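You operate a simulated robot arm through the tools that you are given. There is no shell and no other tool. Be economical: measure what you need, move in short steps, check, and stop when the job is done.

Carry out the task below with a simulated two-armed robot. There is one attempt and no reset: what you move stays moved.

TASK
Pick up the blue cell labelled "No. 62" from the top of the grey bench with one hand, pass it to the other hand and put it on the right shelf of the grey bench.

Only the result counts: the job must be done as asked and must still hold three seconds after the hand-in. Knocking over, shifting, dropping, spilling or breaking anything else fails it.

THE ROBOT
Two 7-joint arms with two-finger parallel grippers on one trunk, on a base that drives. Base frame: it is fixed to the floor where the robot stands at the start and does not move with it; the origin is under the middle of the robot, x ahead of it, y to its left, z up; the surface under the hand at the start is at about z = 780. Units: mm, degrees, N and s.
The left shoulder is at the start at [70, 156, 1105], the right one opposite. Places, roughly: right shelf of the grey bench (52x25 cm) [560, 1360, 1280]. Payload 3.91 kg a hand.
The TCP of each hand is the grasp point between the finger pads, 30 mm short of the fingertips. In the tool frame z runs along the fingers and y along their closing line. Largest opening 110 mm; finger width 20, thickness 10; the body of the gripper, 48 by 112 mm, starts 55 mm behind the TCP.
Orientation is told as [roll, pitch, yaw] about the base's x, y, z axes, in that order, counted from this pose: with the fingers straight down and closing along the base's y, the tool's x points along the base's -x, its y along +y and its z along -z.

THE INTERFACE
- The arms move only by the tool servo_tool. It takes "left_plan", "right_plan" or both (then of equal length, played together; a hand with none holds still); each is a list of rows, each an object of numbers (a shift or turn left out is 0, a gripper value left out holds the last): "tx", "ty", "tz": the shift along the base's x, y, z in mm; "rx", "ry", "rz": the turn, a rotation vector about the base's x, y, z in degrees; "hand": the opening, from 0 (shut) to 1 (fully open). In form: [{"tx": .., "ty": .., "tz": .., "rx": .., "ry": .., "rz": .., "hand": ..}, ...]. A call has 1 to 8 rows; each row shifts and turns the commanded pose from where the row before left it. Rows are played at 5 a second. More than 50 mm and 8.6 degrees between two rows, or a gripper value outside its range, and nothing of the call is played. A pose out of reach is approached as far as the arm can. The call stops where the force on the tool passes 40 N (or 10 N more than at its start, if that is more) or the arm is blocked; 0.2 s more then pass. The fingers move at their own pace (about 108 mm/s each) and stop on an object; they squeeze with about 21 N. The grip force told is the motor's: it shows also when the fingers shut on nothing. Time passes only in rows, and 0.2 s behind the last, so rows that do not move let the fingers close. It gives the time, the measured TCP pose, the force on the tool (base axes), the opening and the grip force at its end, in the units of the frame above (readings bear some noise), with the torque about the TCP (base axes, N m) and any sound that the robot's microphone picked up.
- Cameras (640 x 400 px; columns grow to the right, rows downward): "scene" is now at [141.8, 42.7, 1396.7]; the picture's right is [0.50, -0.87, 0.00], its down [-0.04, -0.03, -1.00] and it looks along [0.86, 0.50, -0.05] (base axes); focal length 214 px, centre (320, 200). "left" rides on the left gripper at [72, -17, -103] in its tool frame; the picture's right is [0.23, 0.97, 0.00], its down [-0.76, 0.18, -0.62] and it looks along [-0.61, 0.14, 0.78] (tool axes); focal length 222 px, centre (320, 200). "right" rides on the right gripper at [72, 17, -103] in its tool frame; the picture's right is [-0.23, 0.97, 0.00], its down [-0.76, -0.18, -0.62] and it looks along [-0.61, -0.14, 0.78] (tool axes); focal length 222 px, centre (320, 200). There is no depth. A picture from a camera that has moved, and an enlarged one, comes with that camera's place and axes in the base frame and with its lens. The place of the scene camera against the robot may be out by one fixed shift of up to 25 mm in any direction.
- get_image(camera): a new picture of that camera. No time passes.
- lift_body(by): slides the trunk up (or, below 0, down) by that many mm; the arms and the scene camera ride with it, the base frame stays. It gives what a move gives, with no picture.
- steer(legs): drives the robot by 1 to 6 legs, each [ahead, left, turn to the left] in mm, mm and degrees, along the robot's own axes; the way and the turn of a leg run together, so that a leg with both is an arc; at most 1500 mm and 180 degrees a leg. The arms and the cameras ride along, it lands a little off, and it stops where it bumps. It gives what a move gives.
- head_to(pan, tilt): turns the head with the scene camera to pan (to the left, within 86 degrees either way) and tilt (down, from -29 to 69), counted from straight ahead of the robot. It gives what a move gives.
- enlarge(camera, box): a new picture of the part [left, top, right, bottom] of that camera's present view, enlarged. No time passes.
- finish_job(): hands the job in; it is judged then, once.

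Go step by step. Nothing tells you exact positions but the pictures and the camera data: compare them with the known pose of the tool, close in by small moves and look again before you grip or let go. The budget is 120 turns and 100 pictures, counting those below and the enlarged ones. Unless the task says otherwise, let go and move clear before handing in.

The tools are called by a JSON object that holds its "method" and its "body". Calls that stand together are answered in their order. servo_tool: Moves the arms, as the interface text tells. Its arguments: {"type":"object","properties":{"left_plan":{"type":"array","items":{"type":"object","properties":{"tx":{"type":"number"},"ty":{"type":"number"},"tz":{"type":"number"},"rx":{"type":"number"},"ry":{"type":"number"},"rz":{"type":"number"},"hand":{"type":"number"}}}},"right_plan":{"type":"array","items":{"type":"object","properties":{"tx":{"type":"number"},"ty":{"type":"number"},"tz":{"type":"number"},"rx":{"type":"number"},"ry":{"type":"number"},"rz":{"type":"number"},"hand":{"type":"number"}}}}},"required":[]} The other tools are called the same way: lift_body (by) slides the trunk up or down; steer (legs) drives the base; head_to (pan, tilt) turns the head that bears the scene camera; get_image (camera) takes a picture; enlarge (camera, box) takes an enlarged picture of a part of a camera's view; finish_job () hands the job in.

At the start:

```text
t: 0.0
left_eef_pos: [442.2, 517.8, 1479.5]
left_tcp_rot: [0.0, 0.0, 0.1]
left_contact_force: [0.1, 0.6, 0.2]
left_moment: [-0.04, 0.01, -0.04]
left_finger_gap: 110.2
left_grasp_force: 0.2
right_eef_pos: [437.6, 69.1, 1499.0]
right_tcp_rot: [0.0, 0.0, 0.0]
right_contact_force: [0.6, -0.1, 0.5]
right_moment: [0.02, 0.0, -0.04]
right_finger_gap: 109.9
right_grasp_force: 0.0
trunk travel left (down, up): [-550.0, 390.0]
robot x, y, heading: [0.0, -0.5, -0.2]
head pan, tilt: [30.0, 2.8]
```

scene: 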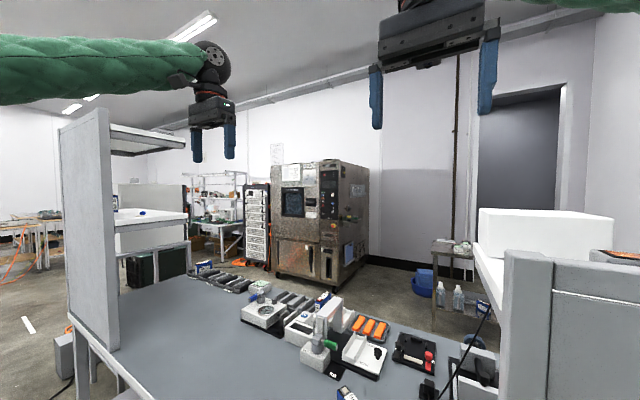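
right: 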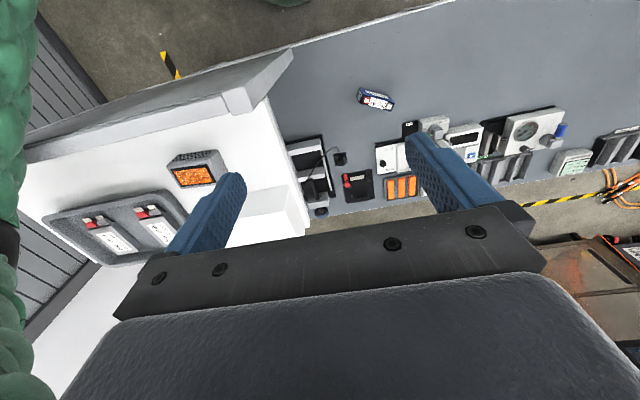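
left: 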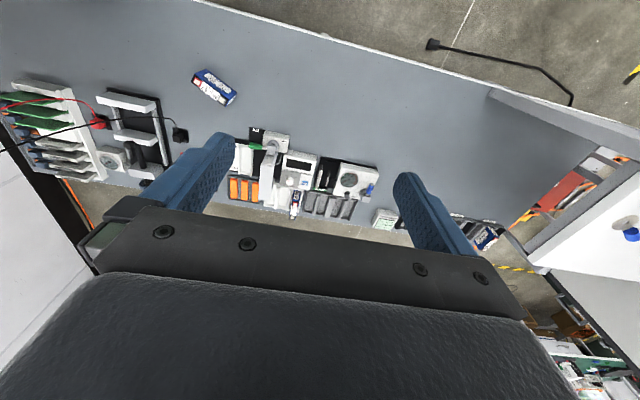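

Several small blue cells are visible on the bench, so I need to read their labels first. I'll enlarge the candidates.

{"method": "enlarge", "body": {"camera": "left", "box": [170, 50, 270, 112]}}

{"method": "enlarge", "body": {"camera": "left", "box": [230, 120, 390, 220]}}

{"method": "enlarge", "body": {"camera": "scene", "box": [180, 250, 500, 400]}}

{"method": "enlarge", "body": {"camera": "left", "box": [440, 200, 540, 262]}}

```text
6.40 times, centred on (220, 81) of left
camera zoom: at [368.5, 499.4, 1582.6], right [-0.23, 0.97, 0.0], down [0.76, 0.18, 0.62], along [0.61, 0.14, -0.78], focal length 1422 px, centre (960, 962)
```

zoom: 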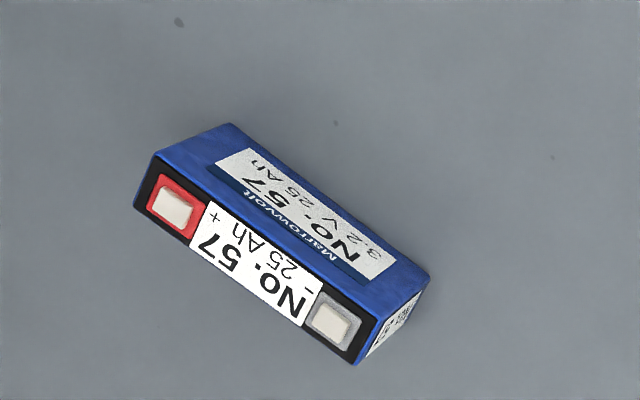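

```text
4.00 times, centred on (310, 170) of left
camera zoom: at [368.5, 499.4, 1582.6], right [-0.23, 0.97, 0.0], down [0.76, 0.18, 0.62], along [0.61, 0.14, -0.78], focal length 888 px, centre (360, 320)
```

zoom: 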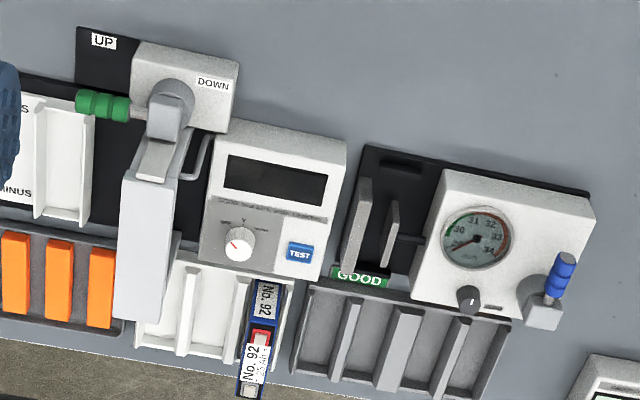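

```text
2.00 times, centred on (340, 325) of scene
camera zoom: at [141.8, 42.7, 1396.7], right [0.5, -0.87, 0.0], down [-0.04, -0.03, -1.0], along [0.86, 0.5, -0.05], focal length 429 px, centre (280, -50)
```

zoom: 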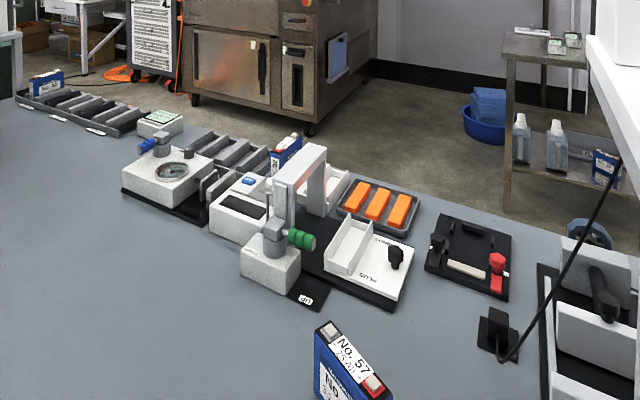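

```text
6.40 times, centred on (490, 231) of left
camera zoom: at [368.5, 499.4, 1582.6], right [-0.23, 0.97, 0.0], down [0.76, 0.18, 0.62], along [0.61, 0.14, -0.78], focal length 1422 px, centre (-768, 2)
```

zoom: 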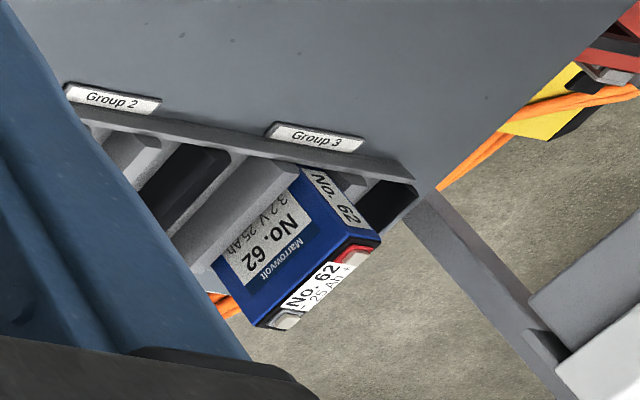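

No. 62 sits in the rack at the far-left end of the bench (Group 3 slot). The shelf is also on the left; I'll look there with the head.

{"method": "head_to", "body": {"pan": 65, "tilt": 15}}

{"method": "get_image", "body": {"camera": "scene"}}

```text
t: 1.0
left_eef_pos: [443.3, 517.2, 1479.9]
left_tcp_rot: [0.0, 0.0, -0.1]
left_contact_force: [1.2, 1.3, 0.3]
left_moment: [-0.02, 0.0, -0.01]
left_finger_gap: 110.1
left_grasp_force: 0.0
right_eef_pos: [437.2, 68.9, 1499.1]
right_tcp_rot: [0.0, 0.1, 0.0]
right_contact_force: [0.6, -0.6, -0.3]
right_moment: [0.01, 0.02, -0.03]
right_finger_gap: 109.9
right_grasp_force: 0.1
trunk travel left (down, up): [-550.0, 390.0]
robot x, y, heading: [0.3, 1.9, 0.1]
head pan, tilt: [65.0, 15.0]
```

```text
92 pictures are left
camera scene: at [102.4, 81.7, 1377.0], right [0.91, -0.42, 0.0], down [-0.11, -0.23, -0.97], along [0.41, 0.88, -0.26], focal length 214 px, centre (320, 200)
```

scene: 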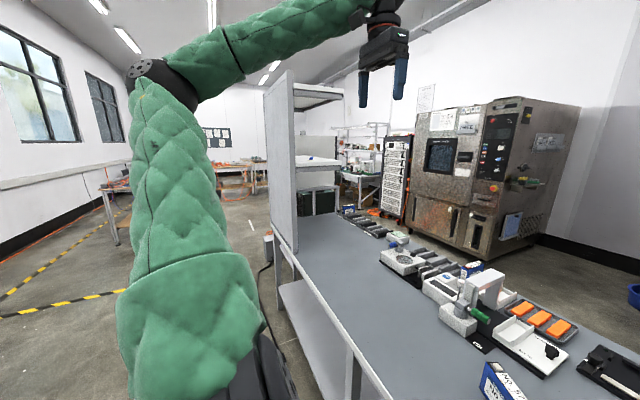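

The bench runs along y with front edge at x≈410; the shelf unit stands on its left end with a panel on the robot's side, and the rack with No. 62 is at roughly (980, 1480) near the far edge. I'll back off and turn left, to inspect the way round the left end.

{"method": "steer", "body": {"legs": [[-350, 0, 0], [0, 0, 90]]}}

{"method": "head_to", "body": {"pan": 0, "tilt": 20}}

{"method": "get_image", "body": {"camera": "scene"}}

```text
t: 7.0
left_eef_pos: [-855.6, 450.2, 1477.9]
left_tcp_rot: [-0.1, 0.1, 89.1]
left_contact_force: [0.3, 0.6, 0.5]
left_moment: [0.02, 0.0, 0.0]
left_finger_gap: 109.9
left_grasp_force: 0.0
right_eef_pos: [-407.8, 438.7, 1499.2]
right_tcp_rot: [0.0, -0.1, 89.2]
right_contact_force: [0.8, 0.3, 0.5]
right_moment: [0.0, 0.04, 0.0]
right_finger_gap: 110.0
right_grasp_force: 0.1
trunk travel left (down, up): [-550.0, 390.0]
robot x, y, heading: [-343.5, 0.2, 89.3]
head pan, tilt: [65.0, 15.0]
```

```text
t: 8.4
left_eef_pos: [-854.8, 449.8, 1479.5]
left_tcp_rot: [0.0, 0.0, 89.2]
left_contact_force: [0.0, 0.3, 0.6]
left_moment: [0.01, -0.02, -0.02]
left_finger_gap: 110.1
left_grasp_force: 0.0
right_eef_pos: [-406.5, 438.0, 1499.6]
right_tcp_rot: [0.0, 0.0, 89.2]
right_contact_force: [0.5, -0.4, -0.7]
right_moment: [0.0, -0.02, -0.01]
right_finger_gap: 110.0
right_grasp_force: 0.0
trunk travel left (down, up): [-550.0, 390.0]
robot x, y, heading: [-345.4, 0.8, 89.2]
head pan, tilt: [0.0, 20.0]
```

```text
91 pictures are left
camera scene: at [-329.6, 140.5, 1368.9], right [1.0, -0.01, 0.0], down [0.0, -0.34, -0.94], along [0.01, 0.94, -0.34], focal length 214 px, centre (320, 200)
```

scene: 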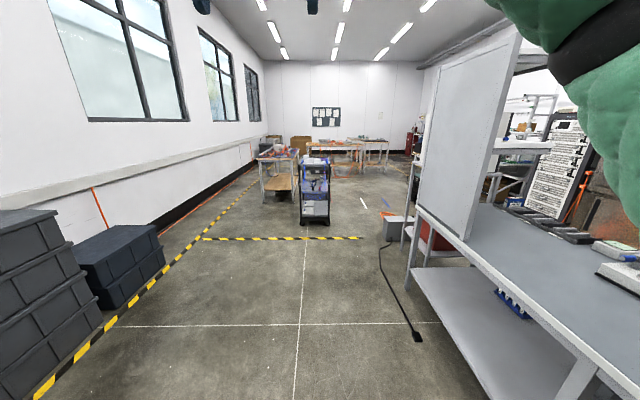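

The aisle ahead is open; a grey box and cable sit near the bench's left end and a cart stands at about y=3000. I'll drive forward along the aisle and look to the right.

{"method": "steer", "body": {"legs": [[1500, 0, 0]]}}

{"method": "head_to", "body": {"pan": -50, "tilt": 25}}

{"method": "get_image", "body": {"camera": "scene"}}

```text
t: 15.8
left_eef_pos: [-819.5, 1953.0, 1478.8]
left_tcp_rot: [0.0, 0.0, 88.6]
left_contact_force: [0.4, 0.2, 0.0]
left_moment: [-0.02, 0.03, 0.03]
left_finger_gap: 110.0
left_grasp_force: 0.0
right_eef_pos: [-371.8, 1935.3, 1498.7]
right_tcp_rot: [0.0, 0.0, 88.6]
right_contact_force: [0.2, -0.3, 0.0]
right_moment: [0.02, 0.0, -0.03]
right_finger_gap: 110.2
right_grasp_force: 0.2
trunk travel left (down, up): [-550.0, 390.0]
robot x, y, heading: [-312.1, 1498.3, 88.8]
head pan, tilt: [0.0, 20.0]
```

```text
t: 17.0
left_eef_pos: [-818.7, 1953.3, 1480.5]
left_tcp_rot: [0.0, 0.0, 88.6]
left_contact_force: [-0.3, 0.0, -0.2]
left_moment: [0.0, 0.06, 0.03]
left_finger_gap: 110.0
left_grasp_force: 0.0
right_eef_pos: [-371.9, 1935.8, 1499.2]
right_tcp_rot: [0.0, 0.0, 88.6]
right_contact_force: [0.3, 0.7, 0.3]
right_moment: [-0.01, 0.01, 0.02]
right_finger_gap: 110.2
right_grasp_force: 0.0
trunk travel left (down, up): [-550.0, 390.0]
robot x, y, heading: [-310.7, 1498.0, 88.7]
head pan, tilt: [-50.0, 25.0]
```

```text
90 pictures are left
camera scene: at [-228.2, 1601.5, 1360.8], right [0.62, -0.78, 0.0], down [-0.33, -0.26, -0.91], along [0.71, 0.56, -0.42], focal length 214 px, centre (320, 200)
```

scene: 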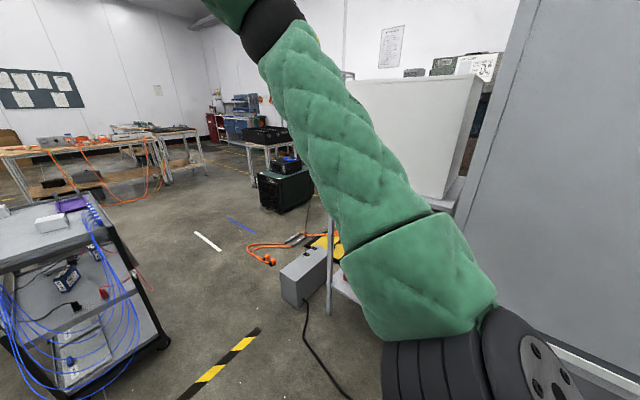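

The left end is cluttered (box, cables, cart). I'll turn to check the route round the right end of the bench.

{"method": "steer", "body": {"legs": [[-300, 100, 0], [0, 0, 180]]}}

{"method": "head_to", "body": {"pan": 10, "tilt": 15}}

{"method": "get_image", "body": {"camera": "scene"}}

```text
t: 26.5
left_eef_pos: [94.6, 756.8, 1479.5]
left_tcp_rot: [0.0, 0.1, -90.2]
left_contact_force: [1.0, -0.5, 0.6]
left_moment: [0.03, 0.04, -0.01]
left_finger_gap: 110.0
left_grasp_force: 0.1
right_eef_pos: [-352.7, 761.6, 1498.9]
right_tcp_rot: [-0.1, 0.0, -90.2]
right_contact_force: [-0.5, -0.1, 0.2]
right_moment: [0.0, -0.03, 0.0]
right_finger_gap: 109.9
right_grasp_force: 0.1
trunk travel left (down, up): [-550.0, 390.0]
robot x, y, heading: [-423.0, 1201.0, -89.9]
head pan, tilt: [-50.0, 25.0]
```

```text
t: 27.8
left_eef_pos: [94.3, 757.1, 1480.0]
left_tcp_rot: [0.0, 0.0, -90.1]
left_contact_force: [0.6, -0.7, -0.2]
left_moment: [-0.01, -0.03, 0.01]
left_finger_gap: 110.0
left_grasp_force: 0.0
right_eef_pos: [-352.1, 763.2, 1499.5]
right_tcp_rot: [-0.1, -0.1, -90.1]
right_contact_force: [0.6, -0.2, 0.6]
right_moment: [-0.03, 0.03, 0.01]
right_finger_gap: 110.2
right_grasp_force: 0.0
trunk travel left (down, up): [-550.0, 390.0]
robot x, y, heading: [-419.5, 1199.6, -90.1]
head pan, tilt: [10.0, 15.0]
```

```text
89 pictures are left
camera scene: at [-393.5, 1054.7, 1377.0], right [-0.99, -0.17, 0.0], down [-0.04, 0.26, -0.97], along [0.17, -0.95, -0.26], focal length 214 px, centre (320, 200)
```

scene: 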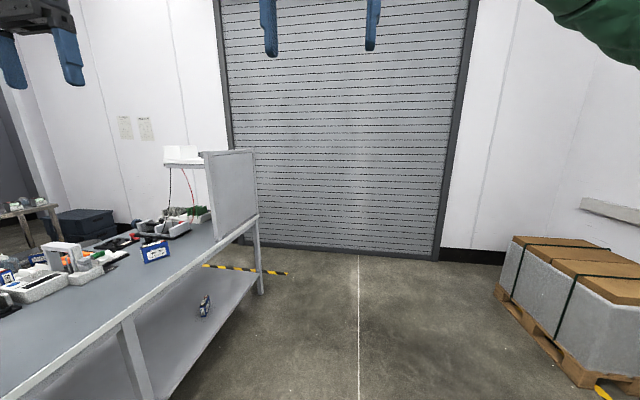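

The right end is clear: about 900 mm between the bench end (y≈-550) and the roller door (y≈-1480). I'll tuck the arms in and take that route.

{"method": "servo_tool", "body": {"left_plan": [{"tx": -50}, {"tx": -50}, {"tx": -50}, {"tx": -50}, {"tx": -50}, {"tx": -30}], "right_plan": [{"tx": -40}, {"tx": -40}, {"tx": -40}, {"tx": -40}, {"tx": -20}, {"tx": -20}]}}

{"method": "steer", "body": {"legs": [[1500, 0, 0], [480, 0, 0], [0, 0, 90]]}}

{"method": "head_to", "body": {"pan": 10, "tilt": 25}}

{"method": "get_image", "body": {"camera": "scene"}}

```text
t: 29.2
left_eef_pos: [-189.1, 757.7, 1479.4]
left_tcp_rot: [0.2, -0.1, -90.2]
left_contact_force: [-0.9, -0.6, 0.0]
left_moment: [-0.03, 0.0, 0.01]
left_finger_gap: 109.9
left_grasp_force: 0.1
right_eef_pos: [-557.7, 764.2, 1499.3]
right_tcp_rot: [0.0, 0.0, -90.1]
right_contact_force: [-1.3, 0.2, 0.2]
right_moment: [0.01, -0.04, 0.04]
right_finger_gap: 110.1
right_grasp_force: 0.0
trunk travel left (down, up): [-550.0, 390.0]
robot x, y, heading: [-423.1, 1202.8, -89.9]
head pan, tilt: [10.0, 15.0]
```

```text
t: 41.2
left_eef_pos: [-50.3, -966.6, 1484.8]
left_tcp_rot: [0.3, -0.4, -57.1]
left_contact_force: [-2.7, 0.4, 0.9]
left_moment: [0.0, -0.22, -0.02]
left_finger_gap: 110.0
left_grasp_force: 0.0
right_eef_pos: [-362.4, -1163.8, 1501.4]
right_tcp_rot: [0.5, -0.3, -56.9]
right_contact_force: [0.1, 2.9, 1.6]
right_moment: [-0.24, 0.01, -0.02]
right_finger_gap: 109.7
right_grasp_force: 0.1
trunk travel left (down, up): [-550.0, 390.0]
robot x, y, heading: [-475.3, -727.1, -57.2]
head pan, tilt: [10.0, 15.0]
stopped in leg 3: the robot was blocked; the commanded pose is now the measured one
```

```text
t: 42.0
left_eef_pos: [-47.3, -966.2, 1482.3]
left_tcp_rot: [0.2, -0.3, -57.1]
left_contact_force: [-0.5, 0.2, -0.4]
left_moment: [-0.01, -0.01, 0.03]
left_finger_gap: 109.9
left_grasp_force: 0.0
right_eef_pos: [-361.4, -1163.1, 1501.5]
right_tcp_rot: [0.4, -0.3, -57.3]
right_contact_force: [-0.2, 0.5, -0.1]
right_moment: [0.02, 0.0, 0.01]
right_finger_gap: 110.1
right_grasp_force: 0.0
trunk travel left (down, up): [-550.0, 390.0]
robot x, y, heading: [-477.9, -727.0, -57.1]
head pan, tilt: [10.0, 25.0]
```

```text
88 pictures are left
camera scene: at [-383.1, -832.0, 1362.0], right [-0.73, -0.68, 0.0], down [-0.28, 0.3, -0.91], along [0.62, -0.67, -0.41], focal length 214 px, centre (320, 200)
```

scene: 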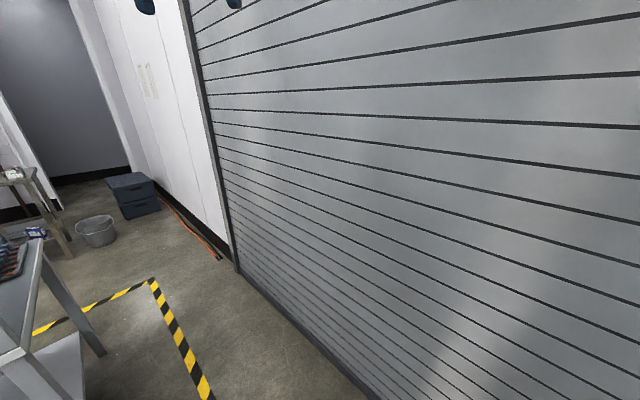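

Something blocked the turn at heading -57. I'll look to both sides to see what it was.

{"method": "head_to", "body": {"pan": 80, "tilt": 40}}

{"method": "get_image", "body": {"camera": "scene"}}

{"method": "head_to", "body": {"pan": -80, "tilt": 40}}

{"method": "get_image", "body": {"camera": "scene"}}

```text
t: 43.4
left_eef_pos: [-47.0, -967.3, 1482.3]
left_tcp_rot: [0.1, -0.4, -57.1]
left_contact_force: [0.3, -0.9, -0.2]
left_moment: [-0.01, 0.01, 0.01]
left_finger_gap: 110.1
left_grasp_force: 0.1
right_eef_pos: [-359.9, -1163.4, 1502.8]
right_tcp_rot: [0.3, -0.3, -57.2]
right_contact_force: [0.3, -0.7, -0.2]
right_moment: [0.02, 0.03, -0.03]
right_finger_gap: 110.0
right_grasp_force: 0.0
trunk travel left (down, up): [-550.0, 390.0]
robot x, y, heading: [-476.7, -732.5, -57.1]
head pan, tilt: [80.0, 40.0]
```

```text
87 pictures are left
camera scene: at [-366.7, -731.5, 1338.2], right [0.39, -0.92, 0.01], down [-0.59, -0.26, -0.77], along [0.71, 0.29, -0.64], focal length 214 px, centre (320, 200)
```

scene: 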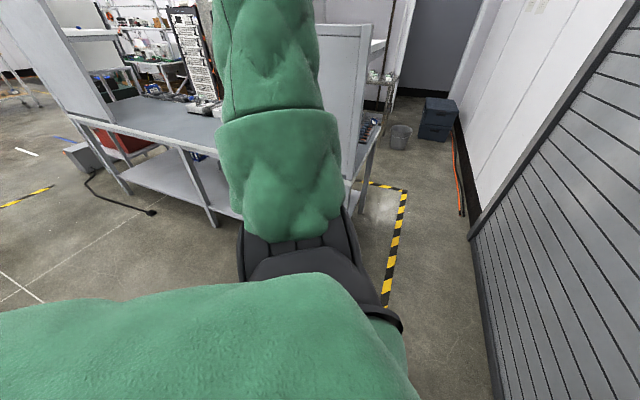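

```text
t: 45.8
left_eef_pos: [-47.0, -966.9, 1481.4]
left_tcp_rot: [0.1, -0.2, -57.2]
left_contact_force: [0.7, -0.3, 0.2]
left_moment: [-0.02, -0.03, -0.01]
left_finger_gap: 109.6
left_grasp_force: 0.0
right_eef_pos: [-360.0, -1161.9, 1500.6]
right_tcp_rot: [0.3, -0.3, -57.2]
right_contact_force: [-0.9, -0.4, -0.5]
right_moment: [0.0, -0.03, 0.02]
right_finger_gap: 110.1
right_grasp_force: 0.1
trunk travel left (down, up): [-550.0, 390.0]
robot x, y, heading: [-477.7, -725.6, -57.1]
head pan, tilt: [-80.0, 40.0]
```

```text
86 pictures are left
camera scene: at [-506.9, -822.2, 1338.1], right [-0.68, 0.73, -0.01], down [0.47, 0.43, -0.77], along [-0.56, -0.53, -0.64], focal length 214 px, centre (320, 200)
```

scene: 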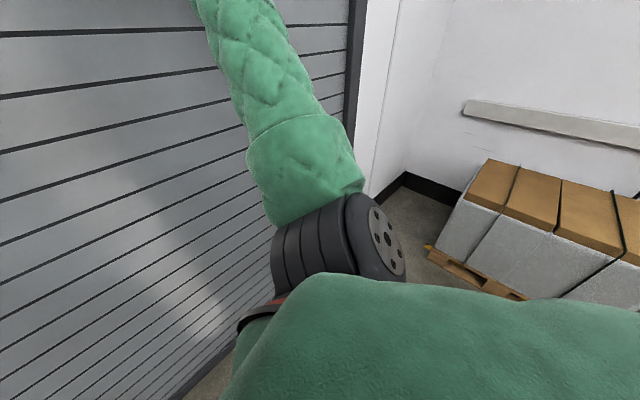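

Nothing obvious at the sides. I'll check straight down in front.

{"method": "head_to", "body": {"pan": 20, "tilt": 65}}

{"method": "get_image", "body": {"camera": "scene"}}

{"method": "get_image", "body": {"camera": "left"}}

{"method": "get_image", "body": {"camera": "right"}}

```text
t: 47.6
left_eef_pos: [-45.3, -966.3, 1481.9]
left_tcp_rot: [0.1, -0.3, -56.9]
left_contact_force: [-0.9, 0.2, 0.5]
left_moment: [-0.01, -0.03, -0.02]
left_finger_gap: 110.1
left_grasp_force: 0.1
right_eef_pos: [-360.2, -1162.3, 1501.4]
right_tcp_rot: [0.3, -0.4, -57.1]
right_contact_force: [0.8, -0.2, 0.5]
right_moment: [0.0, -0.02, -0.04]
right_finger_gap: 109.7
right_grasp_force: 0.0
trunk travel left (down, up): [-550.0, 390.0]
robot x, y, heading: [-476.8, -730.7, -57.0]
head pan, tilt: [20.0, 65.0]
```

```text
85 pictures are left
camera scene: at [-395.9, -801.3, 1306.2], right [-0.6, -0.8, 0.0], down [-0.72, 0.54, -0.43], along [0.34, -0.26, -0.9], focal length 214 px, centre (320, 200)
```

scene: 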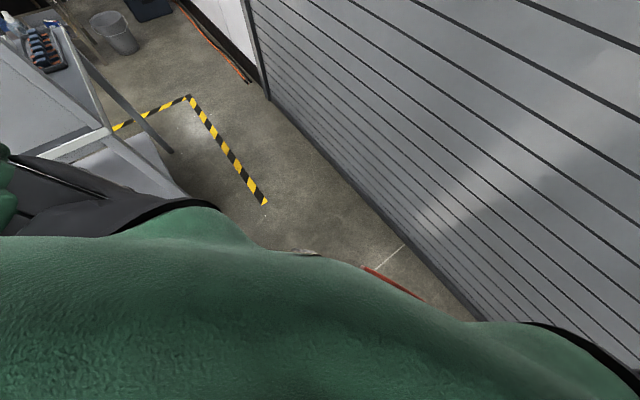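

```text
84 pictures are left
camera left: at [-101.3, -915.3, 1584.4], right [0.69, 0.72, 0.0], down [0.56, -0.54, 0.63], along [0.45, -0.44, -0.78], focal length 222 px, centre (320, 200)
```

left: 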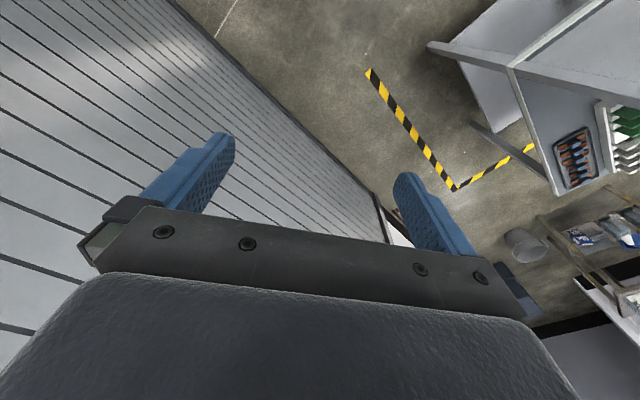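

```text
83 pictures are left
camera right: at [-384.6, -1092.3, 1604.6], right [0.94, 0.34, 0.01], down [0.26, -0.74, 0.63], along [0.22, -0.59, -0.78], focal length 222 px, centre (320, 200)
```

right: 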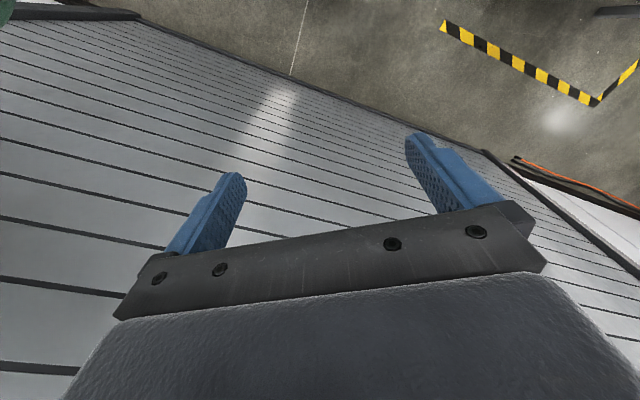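

The elbows stick out widely and the right one probably met the door. I'll move away from the door, turn there, and then stretch the arms forward to make the robot narrower.

{"method": "steer", "body": {"legs": [[-470, 65, 0], [0, 0, 57]]}}

{"method": "servo_tool", "body": {"left_plan": [{"tx": 50}, {"tx": 50}, {"tx": 50}, {"tx": 50}, {"tx": 50}, {"tx": 50}], "right_plan": [{"tx": 50}, {"tx": 50}, {"tx": 50}, {"tx": 50}, {"tx": 50}, {"tx": 50}]}}

{"method": "head_to", "body": {"pan": 75, "tilt": 40}}

{"method": "get_image", "body": {"camera": "scene"}}

{"method": "head_to", "body": {"pan": -75, "tilt": 40}}

{"method": "get_image", "body": {"camera": "scene"}}

```text
t: 53.0
left_eef_pos: [-229.7, -66.0, 1478.1]
left_tcp_rot: [0.0, 0.2, -0.1]
left_contact_force: [-0.1, -0.4, -0.5]
left_moment: [0.02, -0.01, 0.01]
left_finger_gap: 109.8
left_grasp_force: 0.1
right_eef_pos: [-235.0, -435.3, 1497.3]
right_tcp_rot: [0.3, 0.4, -0.2]
right_contact_force: [0.0, 0.2, -0.2]
right_moment: [-0.04, 0.02, -0.01]
right_finger_gap: 110.0
right_grasp_force: 0.0
trunk travel left (down, up): [-550.0, 390.0]
robot x, y, heading: [-677.6, -298.9, -0.1]
head pan, tilt: [20.0, 65.0]
```

```text
t: 54.4
left_eef_pos: [77.1, -63.2, 1472.3]
left_tcp_rot: [0.0, 0.6, -0.1]
left_contact_force: [0.1, 0.4, 0.1]
left_moment: [-0.02, 0.03, 0.01]
left_finger_gap: 110.1
left_grasp_force: 0.1
right_eef_pos: [72.9, -433.7, 1494.1]
right_tcp_rot: [0.1, 0.7, -0.2]
right_contact_force: [1.2, 0.2, -1.1]
right_moment: [0.03, 0.09, 0.02]
right_finger_gap: 110.1
right_grasp_force: 0.0
trunk travel left (down, up): [-550.0, 390.0]
robot x, y, heading: [-679.0, -299.7, -0.1]
head pan, tilt: [20.0, 65.0]
```

```text
t: 55.6
left_eef_pos: [68.7, -66.2, 1477.7]
left_tcp_rot: [0.3, 0.3, -0.2]
left_contact_force: [1.1, -0.1, -0.6]
left_moment: [0.01, -0.03, 0.01]
left_finger_gap: 109.8
left_grasp_force: 0.1
right_eef_pos: [62.7, -436.6, 1497.8]
right_tcp_rot: [0.3, 0.2, -0.3]
right_contact_force: [-0.7, -0.7, -0.4]
right_moment: [0.0, 0.0, 0.0]
right_finger_gap: 110.3
right_grasp_force: 0.0
trunk travel left (down, up): [-550.0, 390.0]
robot x, y, heading: [-679.4, -300.3, -0.1]
head pan, tilt: [75.0, 40.0]
```

```text
82 pictures are left
camera scene: at [-593.0, -219.1, 1337.5], right [0.96, -0.26, 0.0], down [-0.17, -0.62, -0.77], along [0.2, 0.74, -0.64], focal length 214 px, centre (320, 200)
```

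scene: 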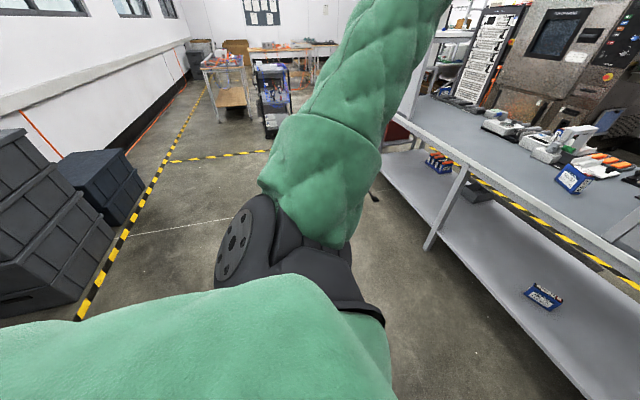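

```text
t: 58.0
left_eef_pos: [68.9, -65.6, 1476.7]
left_tcp_rot: [0.0, 0.2, -0.3]
left_contact_force: [-0.6, -0.2, 0.1]
left_moment: [-0.03, 0.01, 0.03]
left_finger_gap: 110.1
left_grasp_force: 0.1
right_eef_pos: [63.5, -435.9, 1497.8]
right_tcp_rot: [0.3, 0.2, -0.1]
right_contact_force: [-0.5, -0.2, -0.5]
right_moment: [0.01, -0.01, 0.0]
right_finger_gap: 110.0
right_grasp_force: 0.0
trunk travel left (down, up): [-550.0, 390.0]
robot x, y, heading: [-677.7, -296.5, 0.1]
head pan, tilt: [-75.0, 40.0]
```

```text
81 pictures are left
camera scene: at [-593.2, -383.2, 1337.5], right [-0.97, -0.26, 0.0], down [-0.16, 0.62, -0.77], along [0.2, -0.74, -0.64], focal length 214 px, centre (320, 200)
```

scene: 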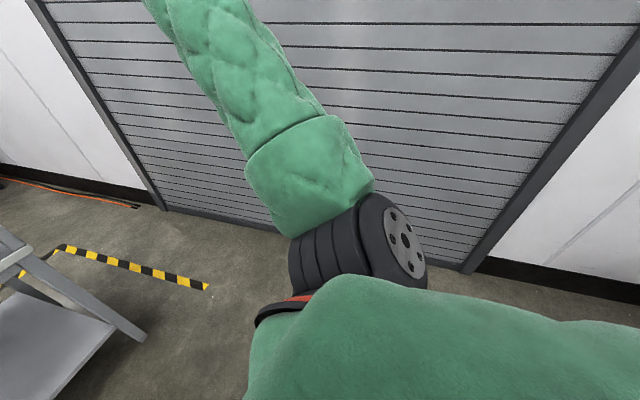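

The robot's half-width is roughly 370 mm; the gap is about 845 mm. I'll strafe right to line up with the middle of the gap (y≈-980) and look ahead.

{"method": "steer", "body": {"legs": [[0, -400, 0], [0, -280, 0]]}}

{"method": "head_to", "body": {"pan": 0, "tilt": 30}}

{"method": "get_image", "body": {"camera": "scene"}}

```text
t: 62.0
left_eef_pos: [112.0, -615.6, 1465.2]
left_tcp_rot: [0.6, 1.2, 9.8]
left_contact_force: [2.7, -2.7, 0.7]
left_moment: [0.23, 0.14, -0.05]
left_finger_gap: 109.8
left_grasp_force: 0.0
right_eef_pos: [172.5, -968.2, 1481.4]
right_tcp_rot: [0.2, 1.6, 10.4]
right_contact_force: [-0.9, 0.0, 1.3]
right_moment: [0.01, -0.03, 0.0]
right_finger_gap: 109.7
right_grasp_force: 0.1
trunk travel left (down, up): [-550.0, 390.0]
robot x, y, heading: [-605.8, -974.8, 10.3]
head pan, tilt: [-75.0, 40.0]
```

```text
t: 63.5
left_eef_pos: [87.5, -615.1, 1475.3]
left_tcp_rot: [0.7, 0.3, 10.8]
left_contact_force: [-0.5, -0.4, 0.4]
left_moment: [0.01, 0.02, 0.02]
left_finger_gap: 110.0
left_grasp_force: 0.0
right_eef_pos: [155.3, -964.0, 1492.0]
right_tcp_rot: [0.2, 0.8, 11.7]
right_contact_force: [0.1, 0.7, 0.3]
right_moment: [0.01, 0.02, -0.02]
right_finger_gap: 110.2
right_grasp_force: 0.1
trunk travel left (down, up): [-550.0, 390.0]
robot x, y, heading: [-606.0, -972.4, 11.2]
head pan, tilt: [0.0, 30.0]
```

```text
80 pictures are left
camera scene: at [-451.5, -941.9, 1352.5], right [0.19, -0.98, 0.01], down [-0.49, -0.1, -0.86], along [0.85, 0.16, -0.5], focal length 214 px, centre (320, 200)
```

scene: 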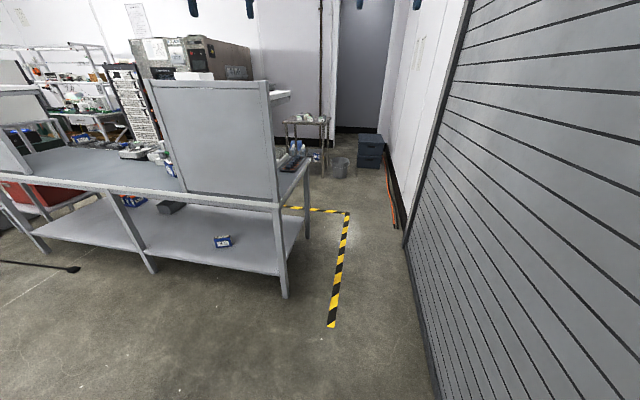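

The robot came out yawed by 11°; the gap spans y≈-530 to -1437 so y≈-980 is the centre. I'll straighten up and drive through.

{"method": "steer", "body": {"legs": [[0, 0, -11]]}}

```text
t: 64.6
left_eef_pos: [161.9, -621.3, 1476.8]
left_tcp_rot: [0.6, 0.2, 8.9]
left_contact_force: [-0.2, 0.2, 0.2]
left_moment: [0.0, -0.02, 0.0]
left_finger_gap: 110.0
left_grasp_force: 0.1
right_eef_pos: [215.7, -972.2, 1495.7]
right_tcp_rot: [-0.1, 0.4, 9.6]
right_contact_force: [0.5, -0.3, -0.4]
right_moment: [0.02, 0.01, 0.02]
right_finger_gap: 109.9
right_grasp_force: 0.1
trunk travel left (down, up): [-550.0, 390.0]
robot x, y, heading: [-536.7, -963.9, 9.4]
head pan, tilt: [0.0, 30.0]
```

The base reacts as if something touches it at the right rear. I'll look there before moving more.

{"method": "head_to", "body": {"pan": -86, "tilt": 55}}

{"method": "get_image", "body": {"camera": "scene"}}

{"method": "head_to", "body": {"pan": -86, "tilt": 5}}

{"method": "get_image", "body": {"camera": "scene"}}

```text
t: 66.2
left_eef_pos: [164.0, -621.6, 1476.7]
left_tcp_rot: [0.5, 0.2, 8.9]
left_contact_force: [-0.3, 0.0, 0.4]
left_moment: [0.02, 0.03, 0.01]
left_finger_gap: 110.1
left_grasp_force: 0.1
right_eef_pos: [216.8, -970.6, 1495.8]
right_tcp_rot: [-0.1, 0.5, 9.9]
right_contact_force: [0.0, -1.0, 0.4]
right_moment: [0.02, 0.0, -0.02]
right_finger_gap: 110.0
right_grasp_force: 0.0
trunk travel left (down, up): [-550.0, 390.0]
robot x, y, heading: [-535.0, -966.3, 9.2]
head pan, tilt: [-85.9, 55.0]
```

```text
79 pictures are left
camera scene: at [-460.2, -1016.8, 1317.8], right [-0.97, -0.23, 0.0], down [-0.19, 0.79, -0.58], along [0.14, -0.57, -0.81], focal length 214 px, centre (320, 200)
```

scene: 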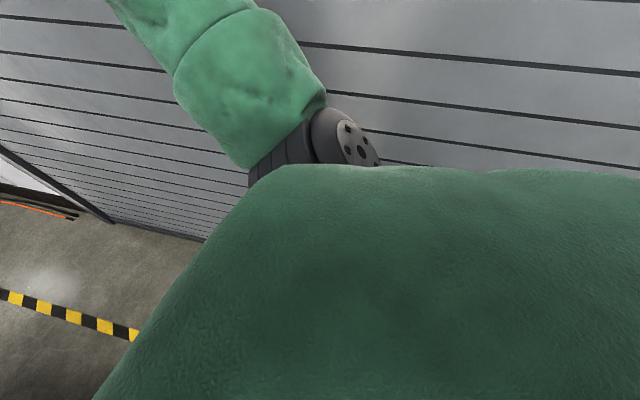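

```text
t: 67.4
left_eef_pos: [164.7, -621.7, 1476.4]
left_tcp_rot: [0.7, 0.3, 8.8]
left_contact_force: [-0.3, -0.4, 0.4]
left_moment: [0.0, 0.0, 0.01]
left_finger_gap: 109.9
left_grasp_force: 0.0
right_eef_pos: [217.5, -971.8, 1495.6]
right_tcp_rot: [0.0, 0.6, 9.8]
right_contact_force: [-0.1, -0.1, -0.5]
right_moment: [0.01, 0.0, 0.02]
right_finger_gap: 110.0
right_grasp_force: 0.0
trunk travel left (down, up): [-550.0, 390.0]
robot x, y, heading: [-532.9, -967.4, 9.5]
head pan, tilt: [-85.9, 5.0]
```

```text
78 pictures are left
camera scene: at [-455.8, -1035.0, 1394.4], right [-0.97, -0.23, 0.0], down [-0.02, 0.07, -1.0], along [0.23, -0.97, -0.08], focal length 214 px, centre (320, 200)
```

scene: 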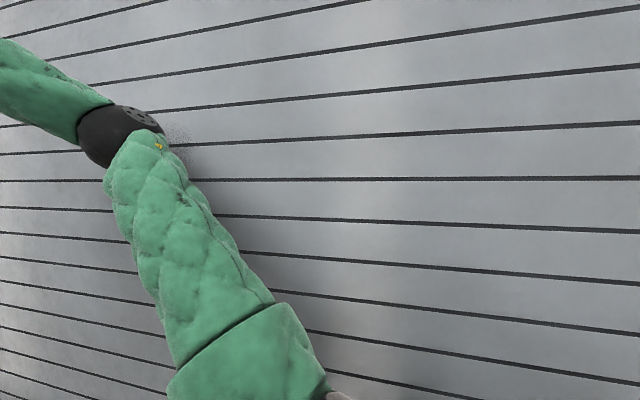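

The right elbow (high, z≈1520) is touching the roller door. I'll move left away from it, then stretch the arms forward and lower to pull in the elbows.

{"method": "steer", "body": {"legs": [[-250, 250, 0], [0, 0, -9]]}}

{"method": "servo_tool", "body": {"left_plan": [{"tx": 20, "tz": -45}, {"tx": 20, "tz": -45}, {"tx": 20, "tz": -45}, {"tx": 20, "tz": -45}, {"tx": 20, "tz": -45}, {"tx": 20, "tz": -45}, {"tx": 20, "tz": -45}, {"tx": 20, "tz": -45}], "right_plan": [{"tx": 20, "tz": -45}, {"tx": 20, "tz": -45}, {"tx": 20, "tz": -45}, {"tx": 20, "tz": -45}, {"tx": 20, "tz": -45}, {"tx": 20, "tz": -45}, {"tx": 20, "tz": -45}, {"tx": 20, "tz": -45}]}}

{"method": "head_to", "body": {"pan": -60, "tilt": 15}}

{"method": "get_image", "body": {"camera": "scene"}}

```text
t: 70.3
left_eef_pos: [-74.1, -549.3, 1478.1]
left_tcp_rot: [1.3, 0.3, -0.3]
left_contact_force: [-1.3, -0.4, -1.1]
left_moment: [0.01, 0.05, 0.0]
left_finger_gap: 110.0
left_grasp_force: 0.0
right_eef_pos: [-76.8, -904.3, 1492.8]
right_tcp_rot: [0.7, 0.7, 0.6]
right_contact_force: [0.0, -0.5, -0.2]
right_moment: [0.04, 0.05, 0.02]
right_finger_gap: 109.8
right_grasp_force: 0.1
trunk travel left (down, up): [-550.0, 390.0]
robot x, y, heading: [-821.0, -758.1, -0.1]
head pan, tilt: [-85.9, 5.0]
```

```text
t: 72.1
left_eef_pos: [86.4, -545.9, 1113.6]
left_tcp_rot: [1.2, 0.4, -0.3]
left_contact_force: [0.5, 0.2, 0.1]
left_moment: [-0.01, 0.07, -0.01]
left_finger_gap: 110.0
left_grasp_force: 0.1
right_eef_pos: [86.4, -905.6, 1128.6]
right_tcp_rot: [0.7, 0.7, 0.6]
right_contact_force: [0.3, 0.2, -0.2]
right_moment: [-0.05, 0.03, -0.01]
right_finger_gap: 110.1
right_grasp_force: 0.0
trunk travel left (down, up): [-550.0, 390.0]
robot x, y, heading: [-821.4, -754.0, 0.2]
head pan, tilt: [-85.9, 5.0]
```

```text
t: 73.0
left_eef_pos: [83.5, -545.9, 1116.2]
left_tcp_rot: [1.2, 0.4, -0.3]
left_contact_force: [0.2, -0.3, 0.3]
left_moment: [-0.01, -0.01, -0.01]
left_finger_gap: 110.1
left_grasp_force: 0.1
right_eef_pos: [84.1, -905.9, 1130.2]
right_tcp_rot: [0.7, 0.6, 0.5]
right_contact_force: [0.1, 0.0, -0.5]
right_moment: [0.02, -0.05, 0.02]
right_finger_gap: 109.9
right_grasp_force: 0.1
trunk travel left (down, up): [-550.0, 390.0]
robot x, y, heading: [-818.2, -759.8, -0.2]
head pan, tilt: [-60.0, 15.0]
```

```text
77 pictures are left
camera scene: at [-710.1, -842.5, 1377.0], right [-0.87, -0.5, 0.0], down [-0.13, 0.22, -0.97], along [0.48, -0.84, -0.26], focal length 214 px, centre (320, 200)
```

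scene: 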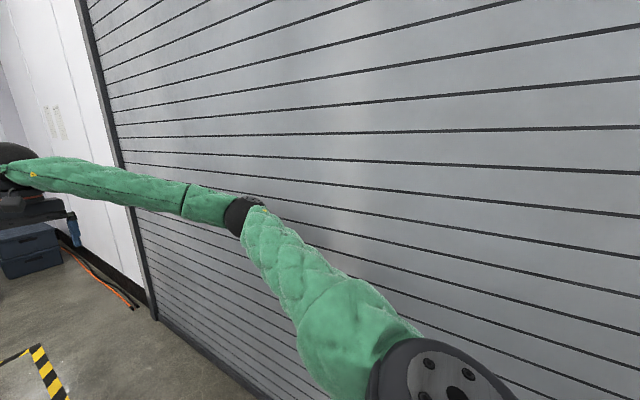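

The right-end unit is only ~1330 high, so with the trunk raised the left elbow can pass over it. I'll raise the trunk, extend a little more, and shift to y≈-930.

{"method": "lift_body", "body": {"by": 330}}

{"method": "servo_tool", "body": {"left_plan": [{"tx": 25, "ty": -20}, {"tx": 25, "ty": -20}], "right_plan": [{"tx": 25}, {"tx": 25}]}}

{"method": "steer", "body": {"legs": [[500, -165, 0]]}}

{"method": "head_to", "body": {"pan": -50, "tilt": 20}}

{"method": "get_image", "body": {"camera": "scene"}}

{"method": "head_to", "body": {"pan": 35, "tilt": 20}}

{"method": "get_image", "body": {"camera": "scene"}}

```text
t: 76.2
left_eef_pos: [84.6, -546.3, 1446.1]
left_tcp_rot: [1.2, 0.3, -0.3]
left_contact_force: [-0.5, -0.3, 0.3]
left_moment: [-0.01, -0.01, 0.0]
left_finger_gap: 110.1
left_grasp_force: 0.0
right_eef_pos: [83.9, -905.0, 1461.2]
right_tcp_rot: [0.7, 0.6, 0.5]
right_contact_force: [-0.5, 0.8, 0.6]
right_moment: [-0.01, -0.02, 0.01]
right_finger_gap: 110.1
right_grasp_force: 0.1
trunk travel left (down, up): [-880.0, 60.0]
robot x, y, heading: [-821.3, -758.6, -0.1]
head pan, tilt: [-60.0, 15.0]
```

```text
t: 76.8
left_eef_pos: [85.6, -545.8, 1445.7]
left_tcp_rot: [1.2, 0.5, -0.3]
left_contact_force: [-0.9, -0.5, 0.1]
left_moment: [0.0, 0.03, 0.02]
left_finger_gap: 110.1
left_grasp_force: 0.0
left hand out of reach, approached as far as the arm can: row 1, 2
right_eef_pos: [134.8, -904.1, 1460.3]
right_tcp_rot: [0.8, 0.6, 0.4]
right_contact_force: [0.0, 0.3, -0.7]
right_moment: [-0.01, 0.01, 0.0]
right_finger_gap: 109.8
right_grasp_force: 0.0
trunk travel left (down, up): [-880.0, 60.0]
robot x, y, heading: [-820.2, -755.6, -0.0]
head pan, tilt: [-60.0, 15.0]
```

```text
t: 79.9
left_eef_pos: [583.3, -665.2, 1443.8]
left_tcp_rot: [0.7, 0.3, 1.7]
left_contact_force: [-0.7, 0.7, -0.4]
left_moment: [0.0, -0.02, -0.01]
left_finger_gap: 110.0
left_grasp_force: 0.1
right_eef_pos: [646.3, -1020.0, 1464.1]
right_tcp_rot: [0.1, 0.5, 2.7]
right_contact_force: [0.9, -0.2, -0.4]
right_moment: [0.03, 0.04, 0.03]
right_finger_gap: 110.0
right_grasp_force: 0.0
trunk travel left (down, up): [-880.0, 60.0]
robot x, y, heading: [-312.9, -923.3, 2.2]
head pan, tilt: [-60.0, 15.0]
```

```text
t: 80.6
left_eef_pos: [581.3, -664.7, 1444.2]
left_tcp_rot: [0.7, 0.2, 1.8]
left_contact_force: [-0.3, -0.8, 0.0]
left_moment: [0.0, -0.02, -0.01]
left_finger_gap: 109.7
left_grasp_force: 0.0
right_eef_pos: [645.7, -1018.2, 1464.8]
right_tcp_rot: [0.1, 0.5, 2.9]
right_contact_force: [0.3, 0.2, -1.6]
right_moment: [0.02, -0.02, 0.02]
right_finger_gap: 110.0
right_grasp_force: 0.1
trunk travel left (down, up): [-880.0, 60.0]
robot x, y, heading: [-311.0, -922.5, 2.5]
head pan, tilt: [-50.0, 20.0]
```

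```text
76 pictures are left
camera scene: at [-187.4, -977.9, 1699.7], right [-0.74, -0.67, 0.01], down [-0.23, 0.24, -0.94], along [0.63, -0.7, -0.33], focal length 214 px, centre (320, 200)
```

scene: 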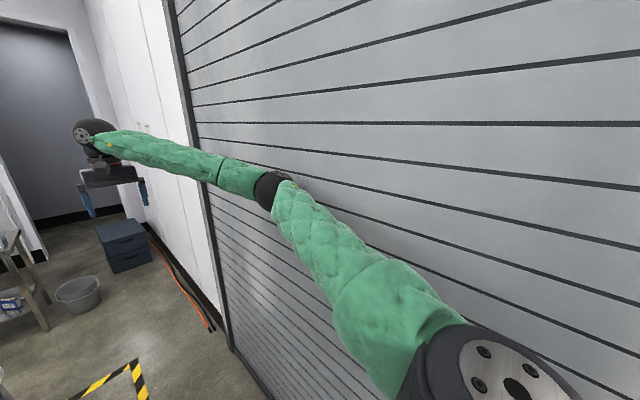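

```text
t: 82.2
left_eef_pos: [582.8, -664.0, 1445.1]
left_tcp_rot: [0.7, 0.3, 1.9]
left_contact_force: [-0.5, 0.0, 0.3]
left_moment: [0.01, -0.01, -0.03]
left_finger_gap: 110.0
left_grasp_force: 0.1
right_eef_pos: [645.5, -1018.0, 1464.6]
right_tcp_rot: [0.2, 0.4, 2.9]
right_contact_force: [0.4, 0.0, 0.3]
right_moment: [0.03, 0.01, 0.0]
right_finger_gap: 110.0
right_grasp_force: 0.0
trunk travel left (down, up): [-880.0, 60.0]
robot x, y, heading: [-307.3, -920.5, 2.4]
head pan, tilt: [35.0, 20.0]
```

```text
75 pictures are left
camera scene: at [-175.9, -852.6, 1698.4], right [0.61, -0.8, 0.01], down [-0.27, -0.22, -0.94], along [0.75, 0.57, -0.35], focal length 214 px, centre (320, 200)
```

scene: 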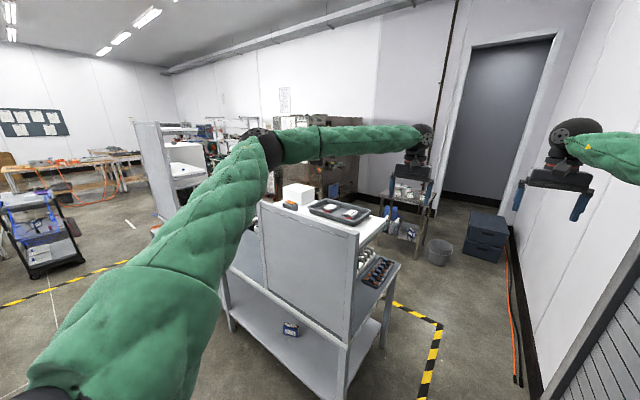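

Both sides clear now: left arm passes over the right-end unit, right elbow about 150 mm from the door. Continue ahead with a small heading correction.

{"method": "steer", "body": {"legs": [[0, 0, -2.5], [900, 0, 0]]}}

{"method": "get_image", "body": {"camera": "scene"}}

```text
t: 87.3
left_eef_pos: [1491.0, -670.5, 1443.2]
left_tcp_rot: [0.8, 0.4, 1.8]
left_contact_force: [0.7, -0.7, 0.0]
left_moment: [0.02, 0.08, -0.02]
left_finger_gap: 110.0
left_grasp_force: 0.0
right_eef_pos: [1553.2, -1022.3, 1462.0]
right_tcp_rot: [0.1, 0.7, 2.9]
right_contact_force: [-0.8, -0.2, -0.6]
right_moment: [-0.02, -0.02, 0.01]
right_finger_gap: 109.9
right_grasp_force: 0.0
trunk travel left (down, up): [-880.0, 60.0]
robot x, y, heading: [592.6, -929.7, 2.3]
head pan, tilt: [35.0, 20.0]
```

```text
74 pictures are left
camera scene: at [734.3, -855.4, 1698.1], right [0.6, -0.8, 0.01], down [-0.28, -0.22, -0.94], along [0.75, 0.56, -0.35], focal length 214 px, centre (320, 200)
```

scene: 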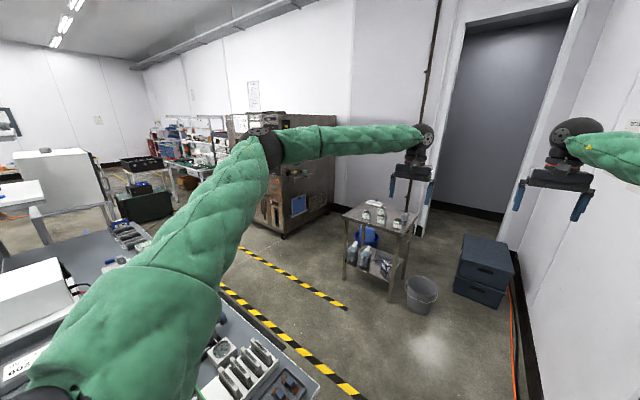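

Past the bench end now; the far aisle is open (bench edge x≈1120, cart from x≈2500, oven from x≈2690). I'll go to x≈1680, turn left and drive up the far aisle.

{"method": "steer", "body": {"legs": [[1090, 0, 0], [0, 0, 88], [1300, 0, 0]]}}

{"method": "head_to", "body": {"pan": 25, "tilt": 20}}

{"method": "get_image", "body": {"camera": "scene"}}

```text
t: 88.1
left_eef_pos: [1489.8, -674.8, 1447.9]
left_tcp_rot: [1.2, 0.2, 2.2]
left_contact_force: [0.5, 1.0, -0.7]
left_moment: [0.02, -0.04, 0.0]
left_finger_gap: 110.0
left_grasp_force: 0.2
right_eef_pos: [1554.2, -1018.9, 1461.9]
right_tcp_rot: [0.5, 0.6, 4.0]
right_contact_force: [-0.6, 0.0, -1.0]
right_moment: [-0.01, 0.02, -0.04]
right_finger_gap: 110.0
right_grasp_force: 0.1
trunk travel left (down, up): [-880.0, 60.0]
robot x, y, heading: [596.8, -925.8, 2.6]
head pan, tilt: [35.0, 20.0]
stopped in leg 1: the robot was blocked; the commanded pose is now the measured one
```

```text
t: 88.8
left_eef_pos: [1490.1, -673.3, 1446.0]
left_tcp_rot: [1.1, 0.2, 2.1]
left_contact_force: [0.4, 0.3, 0.3]
left_moment: [0.01, 0.0, -0.01]
left_finger_gap: 109.9
left_grasp_force: 0.0
right_eef_pos: [1553.9, -1019.0, 1460.8]
right_tcp_rot: [0.5, 0.6, 3.8]
right_contact_force: [-0.5, -1.2, 0.2]
right_moment: [-0.01, 0.02, -0.05]
right_finger_gap: 109.9
right_grasp_force: 0.0
trunk travel left (down, up): [-880.0, 60.0]
robot x, y, heading: [595.2, -928.4, 2.5]
head pan, tilt: [25.0, 20.0]
```

```text
73 pictures are left
camera scene: at [743.3, -879.8, 1698.5], right [0.46, -0.89, 0.0], down [-0.3, -0.16, -0.94], along [0.83, 0.43, -0.34], focal length 214 px, centre (320, 200)
```

scene: 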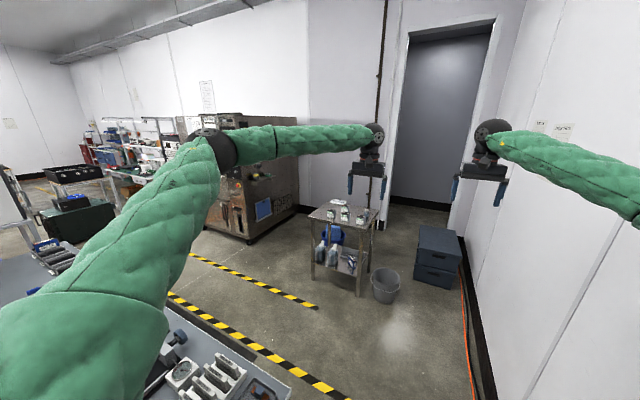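

Blocked at once; I'll look at the right elbow by the door frame and at the left side low down.

{"method": "head_to", "body": {"pan": -50, "tilt": 20}}

{"method": "get_image", "body": {"camera": "scene"}}

{"method": "head_to", "body": {"pan": 70, "tilt": 60}}

{"method": "get_image", "body": {"camera": "scene"}}

```text
t: 90.3
left_eef_pos: [1490.0, -674.8, 1446.5]
left_tcp_rot: [1.1, 0.4, 2.0]
left_contact_force: [0.0, -0.2, 0.4]
left_moment: [0.02, -0.01, 0.03]
left_finger_gap: 109.8
left_grasp_force: 0.0
right_eef_pos: [1555.6, -1019.9, 1461.8]
right_tcp_rot: [0.5, 0.6, 3.7]
right_contact_force: [0.5, -0.3, 0.3]
right_moment: [-0.02, -0.02, 0.0]
right_finger_gap: 110.0
right_grasp_force: 0.0
trunk travel left (down, up): [-880.0, 60.0]
robot x, y, heading: [594.1, -928.4, 2.5]
head pan, tilt: [-50.0, 20.0]
```

```text
72 pictures are left
camera scene: at [724.1, -991.2, 1698.9], right [-0.74, -0.68, 0.0], down [-0.23, 0.25, -0.94], along [0.64, -0.69, -0.34], focal length 214 px, centre (320, 200)
```

scene: 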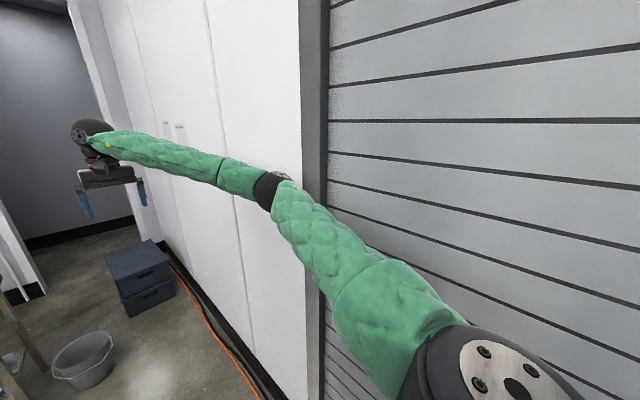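

```text
t: 92.3
left_eef_pos: [1490.7, -673.3, 1445.7]
left_tcp_rot: [1.0, 0.4, 2.2]
left_contact_force: [-0.3, 0.2, -0.7]
left_moment: [0.0, -0.05, -0.03]
left_finger_gap: 110.0
left_grasp_force: 0.0
right_eef_pos: [1554.2, -1019.8, 1460.9]
right_tcp_rot: [0.4, 0.6, 3.7]
right_contact_force: [0.0, 0.1, 0.9]
right_moment: [-0.02, -0.03, 0.01]
right_finger_gap: 109.8
right_grasp_force: 0.0
trunk travel left (down, up): [-880.0, 60.0]
robot x, y, heading: [596.6, -928.4, 2.6]
head pan, tilt: [70.0, 60.0]
```

```text
71 pictures are left
camera scene: at [681.0, -859.4, 1640.4], right [0.95, -0.3, 0.0], down [-0.26, -0.83, -0.5], along [0.15, 0.47, -0.87], focal length 214 px, centre (320, 200)
```

scene: 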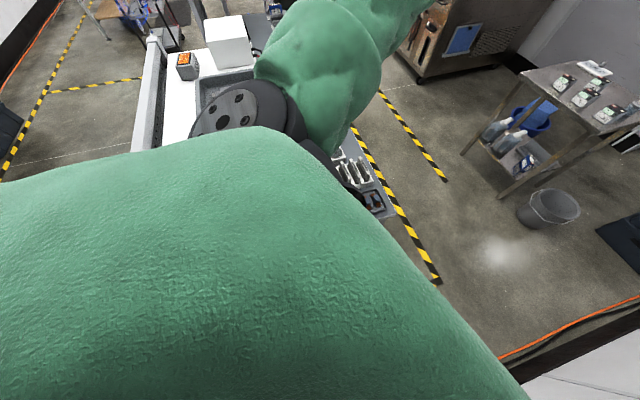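

The right elbow is at the protruding door jamb. I'll back a little, turn slightly left (pulls the elbow away from the wall), and move on along +x.

{"method": "steer", "body": {"legs": [[-40, 0, 0], [0, 20, 9], [300, -50, 0]]}}

```text
t: 95.5
left_eef_pos: [1697.6, -513.0, 1449.5]
left_tcp_rot: [1.4, 0.1, 11.2]
left_contact_force: [-1.1, 0.3, 0.4]
left_moment: [0.02, 0.01, 0.03]
left_finger_gap: 110.2
left_grasp_force: 0.1
right_eef_pos: [1814.0, -846.5, 1463.1]
right_tcp_rot: [0.7, 0.5, 12.7]
right_contact_force: [-0.4, -0.3, 0.7]
right_moment: [-0.03, -0.02, 0.0]
right_finger_gap: 109.7
right_grasp_force: 0.1
trunk travel left (down, up): [-880.0, 60.0]
robot x, y, heading: [852.7, -900.0, 11.5]
head pan, tilt: [70.0, 60.0]
```

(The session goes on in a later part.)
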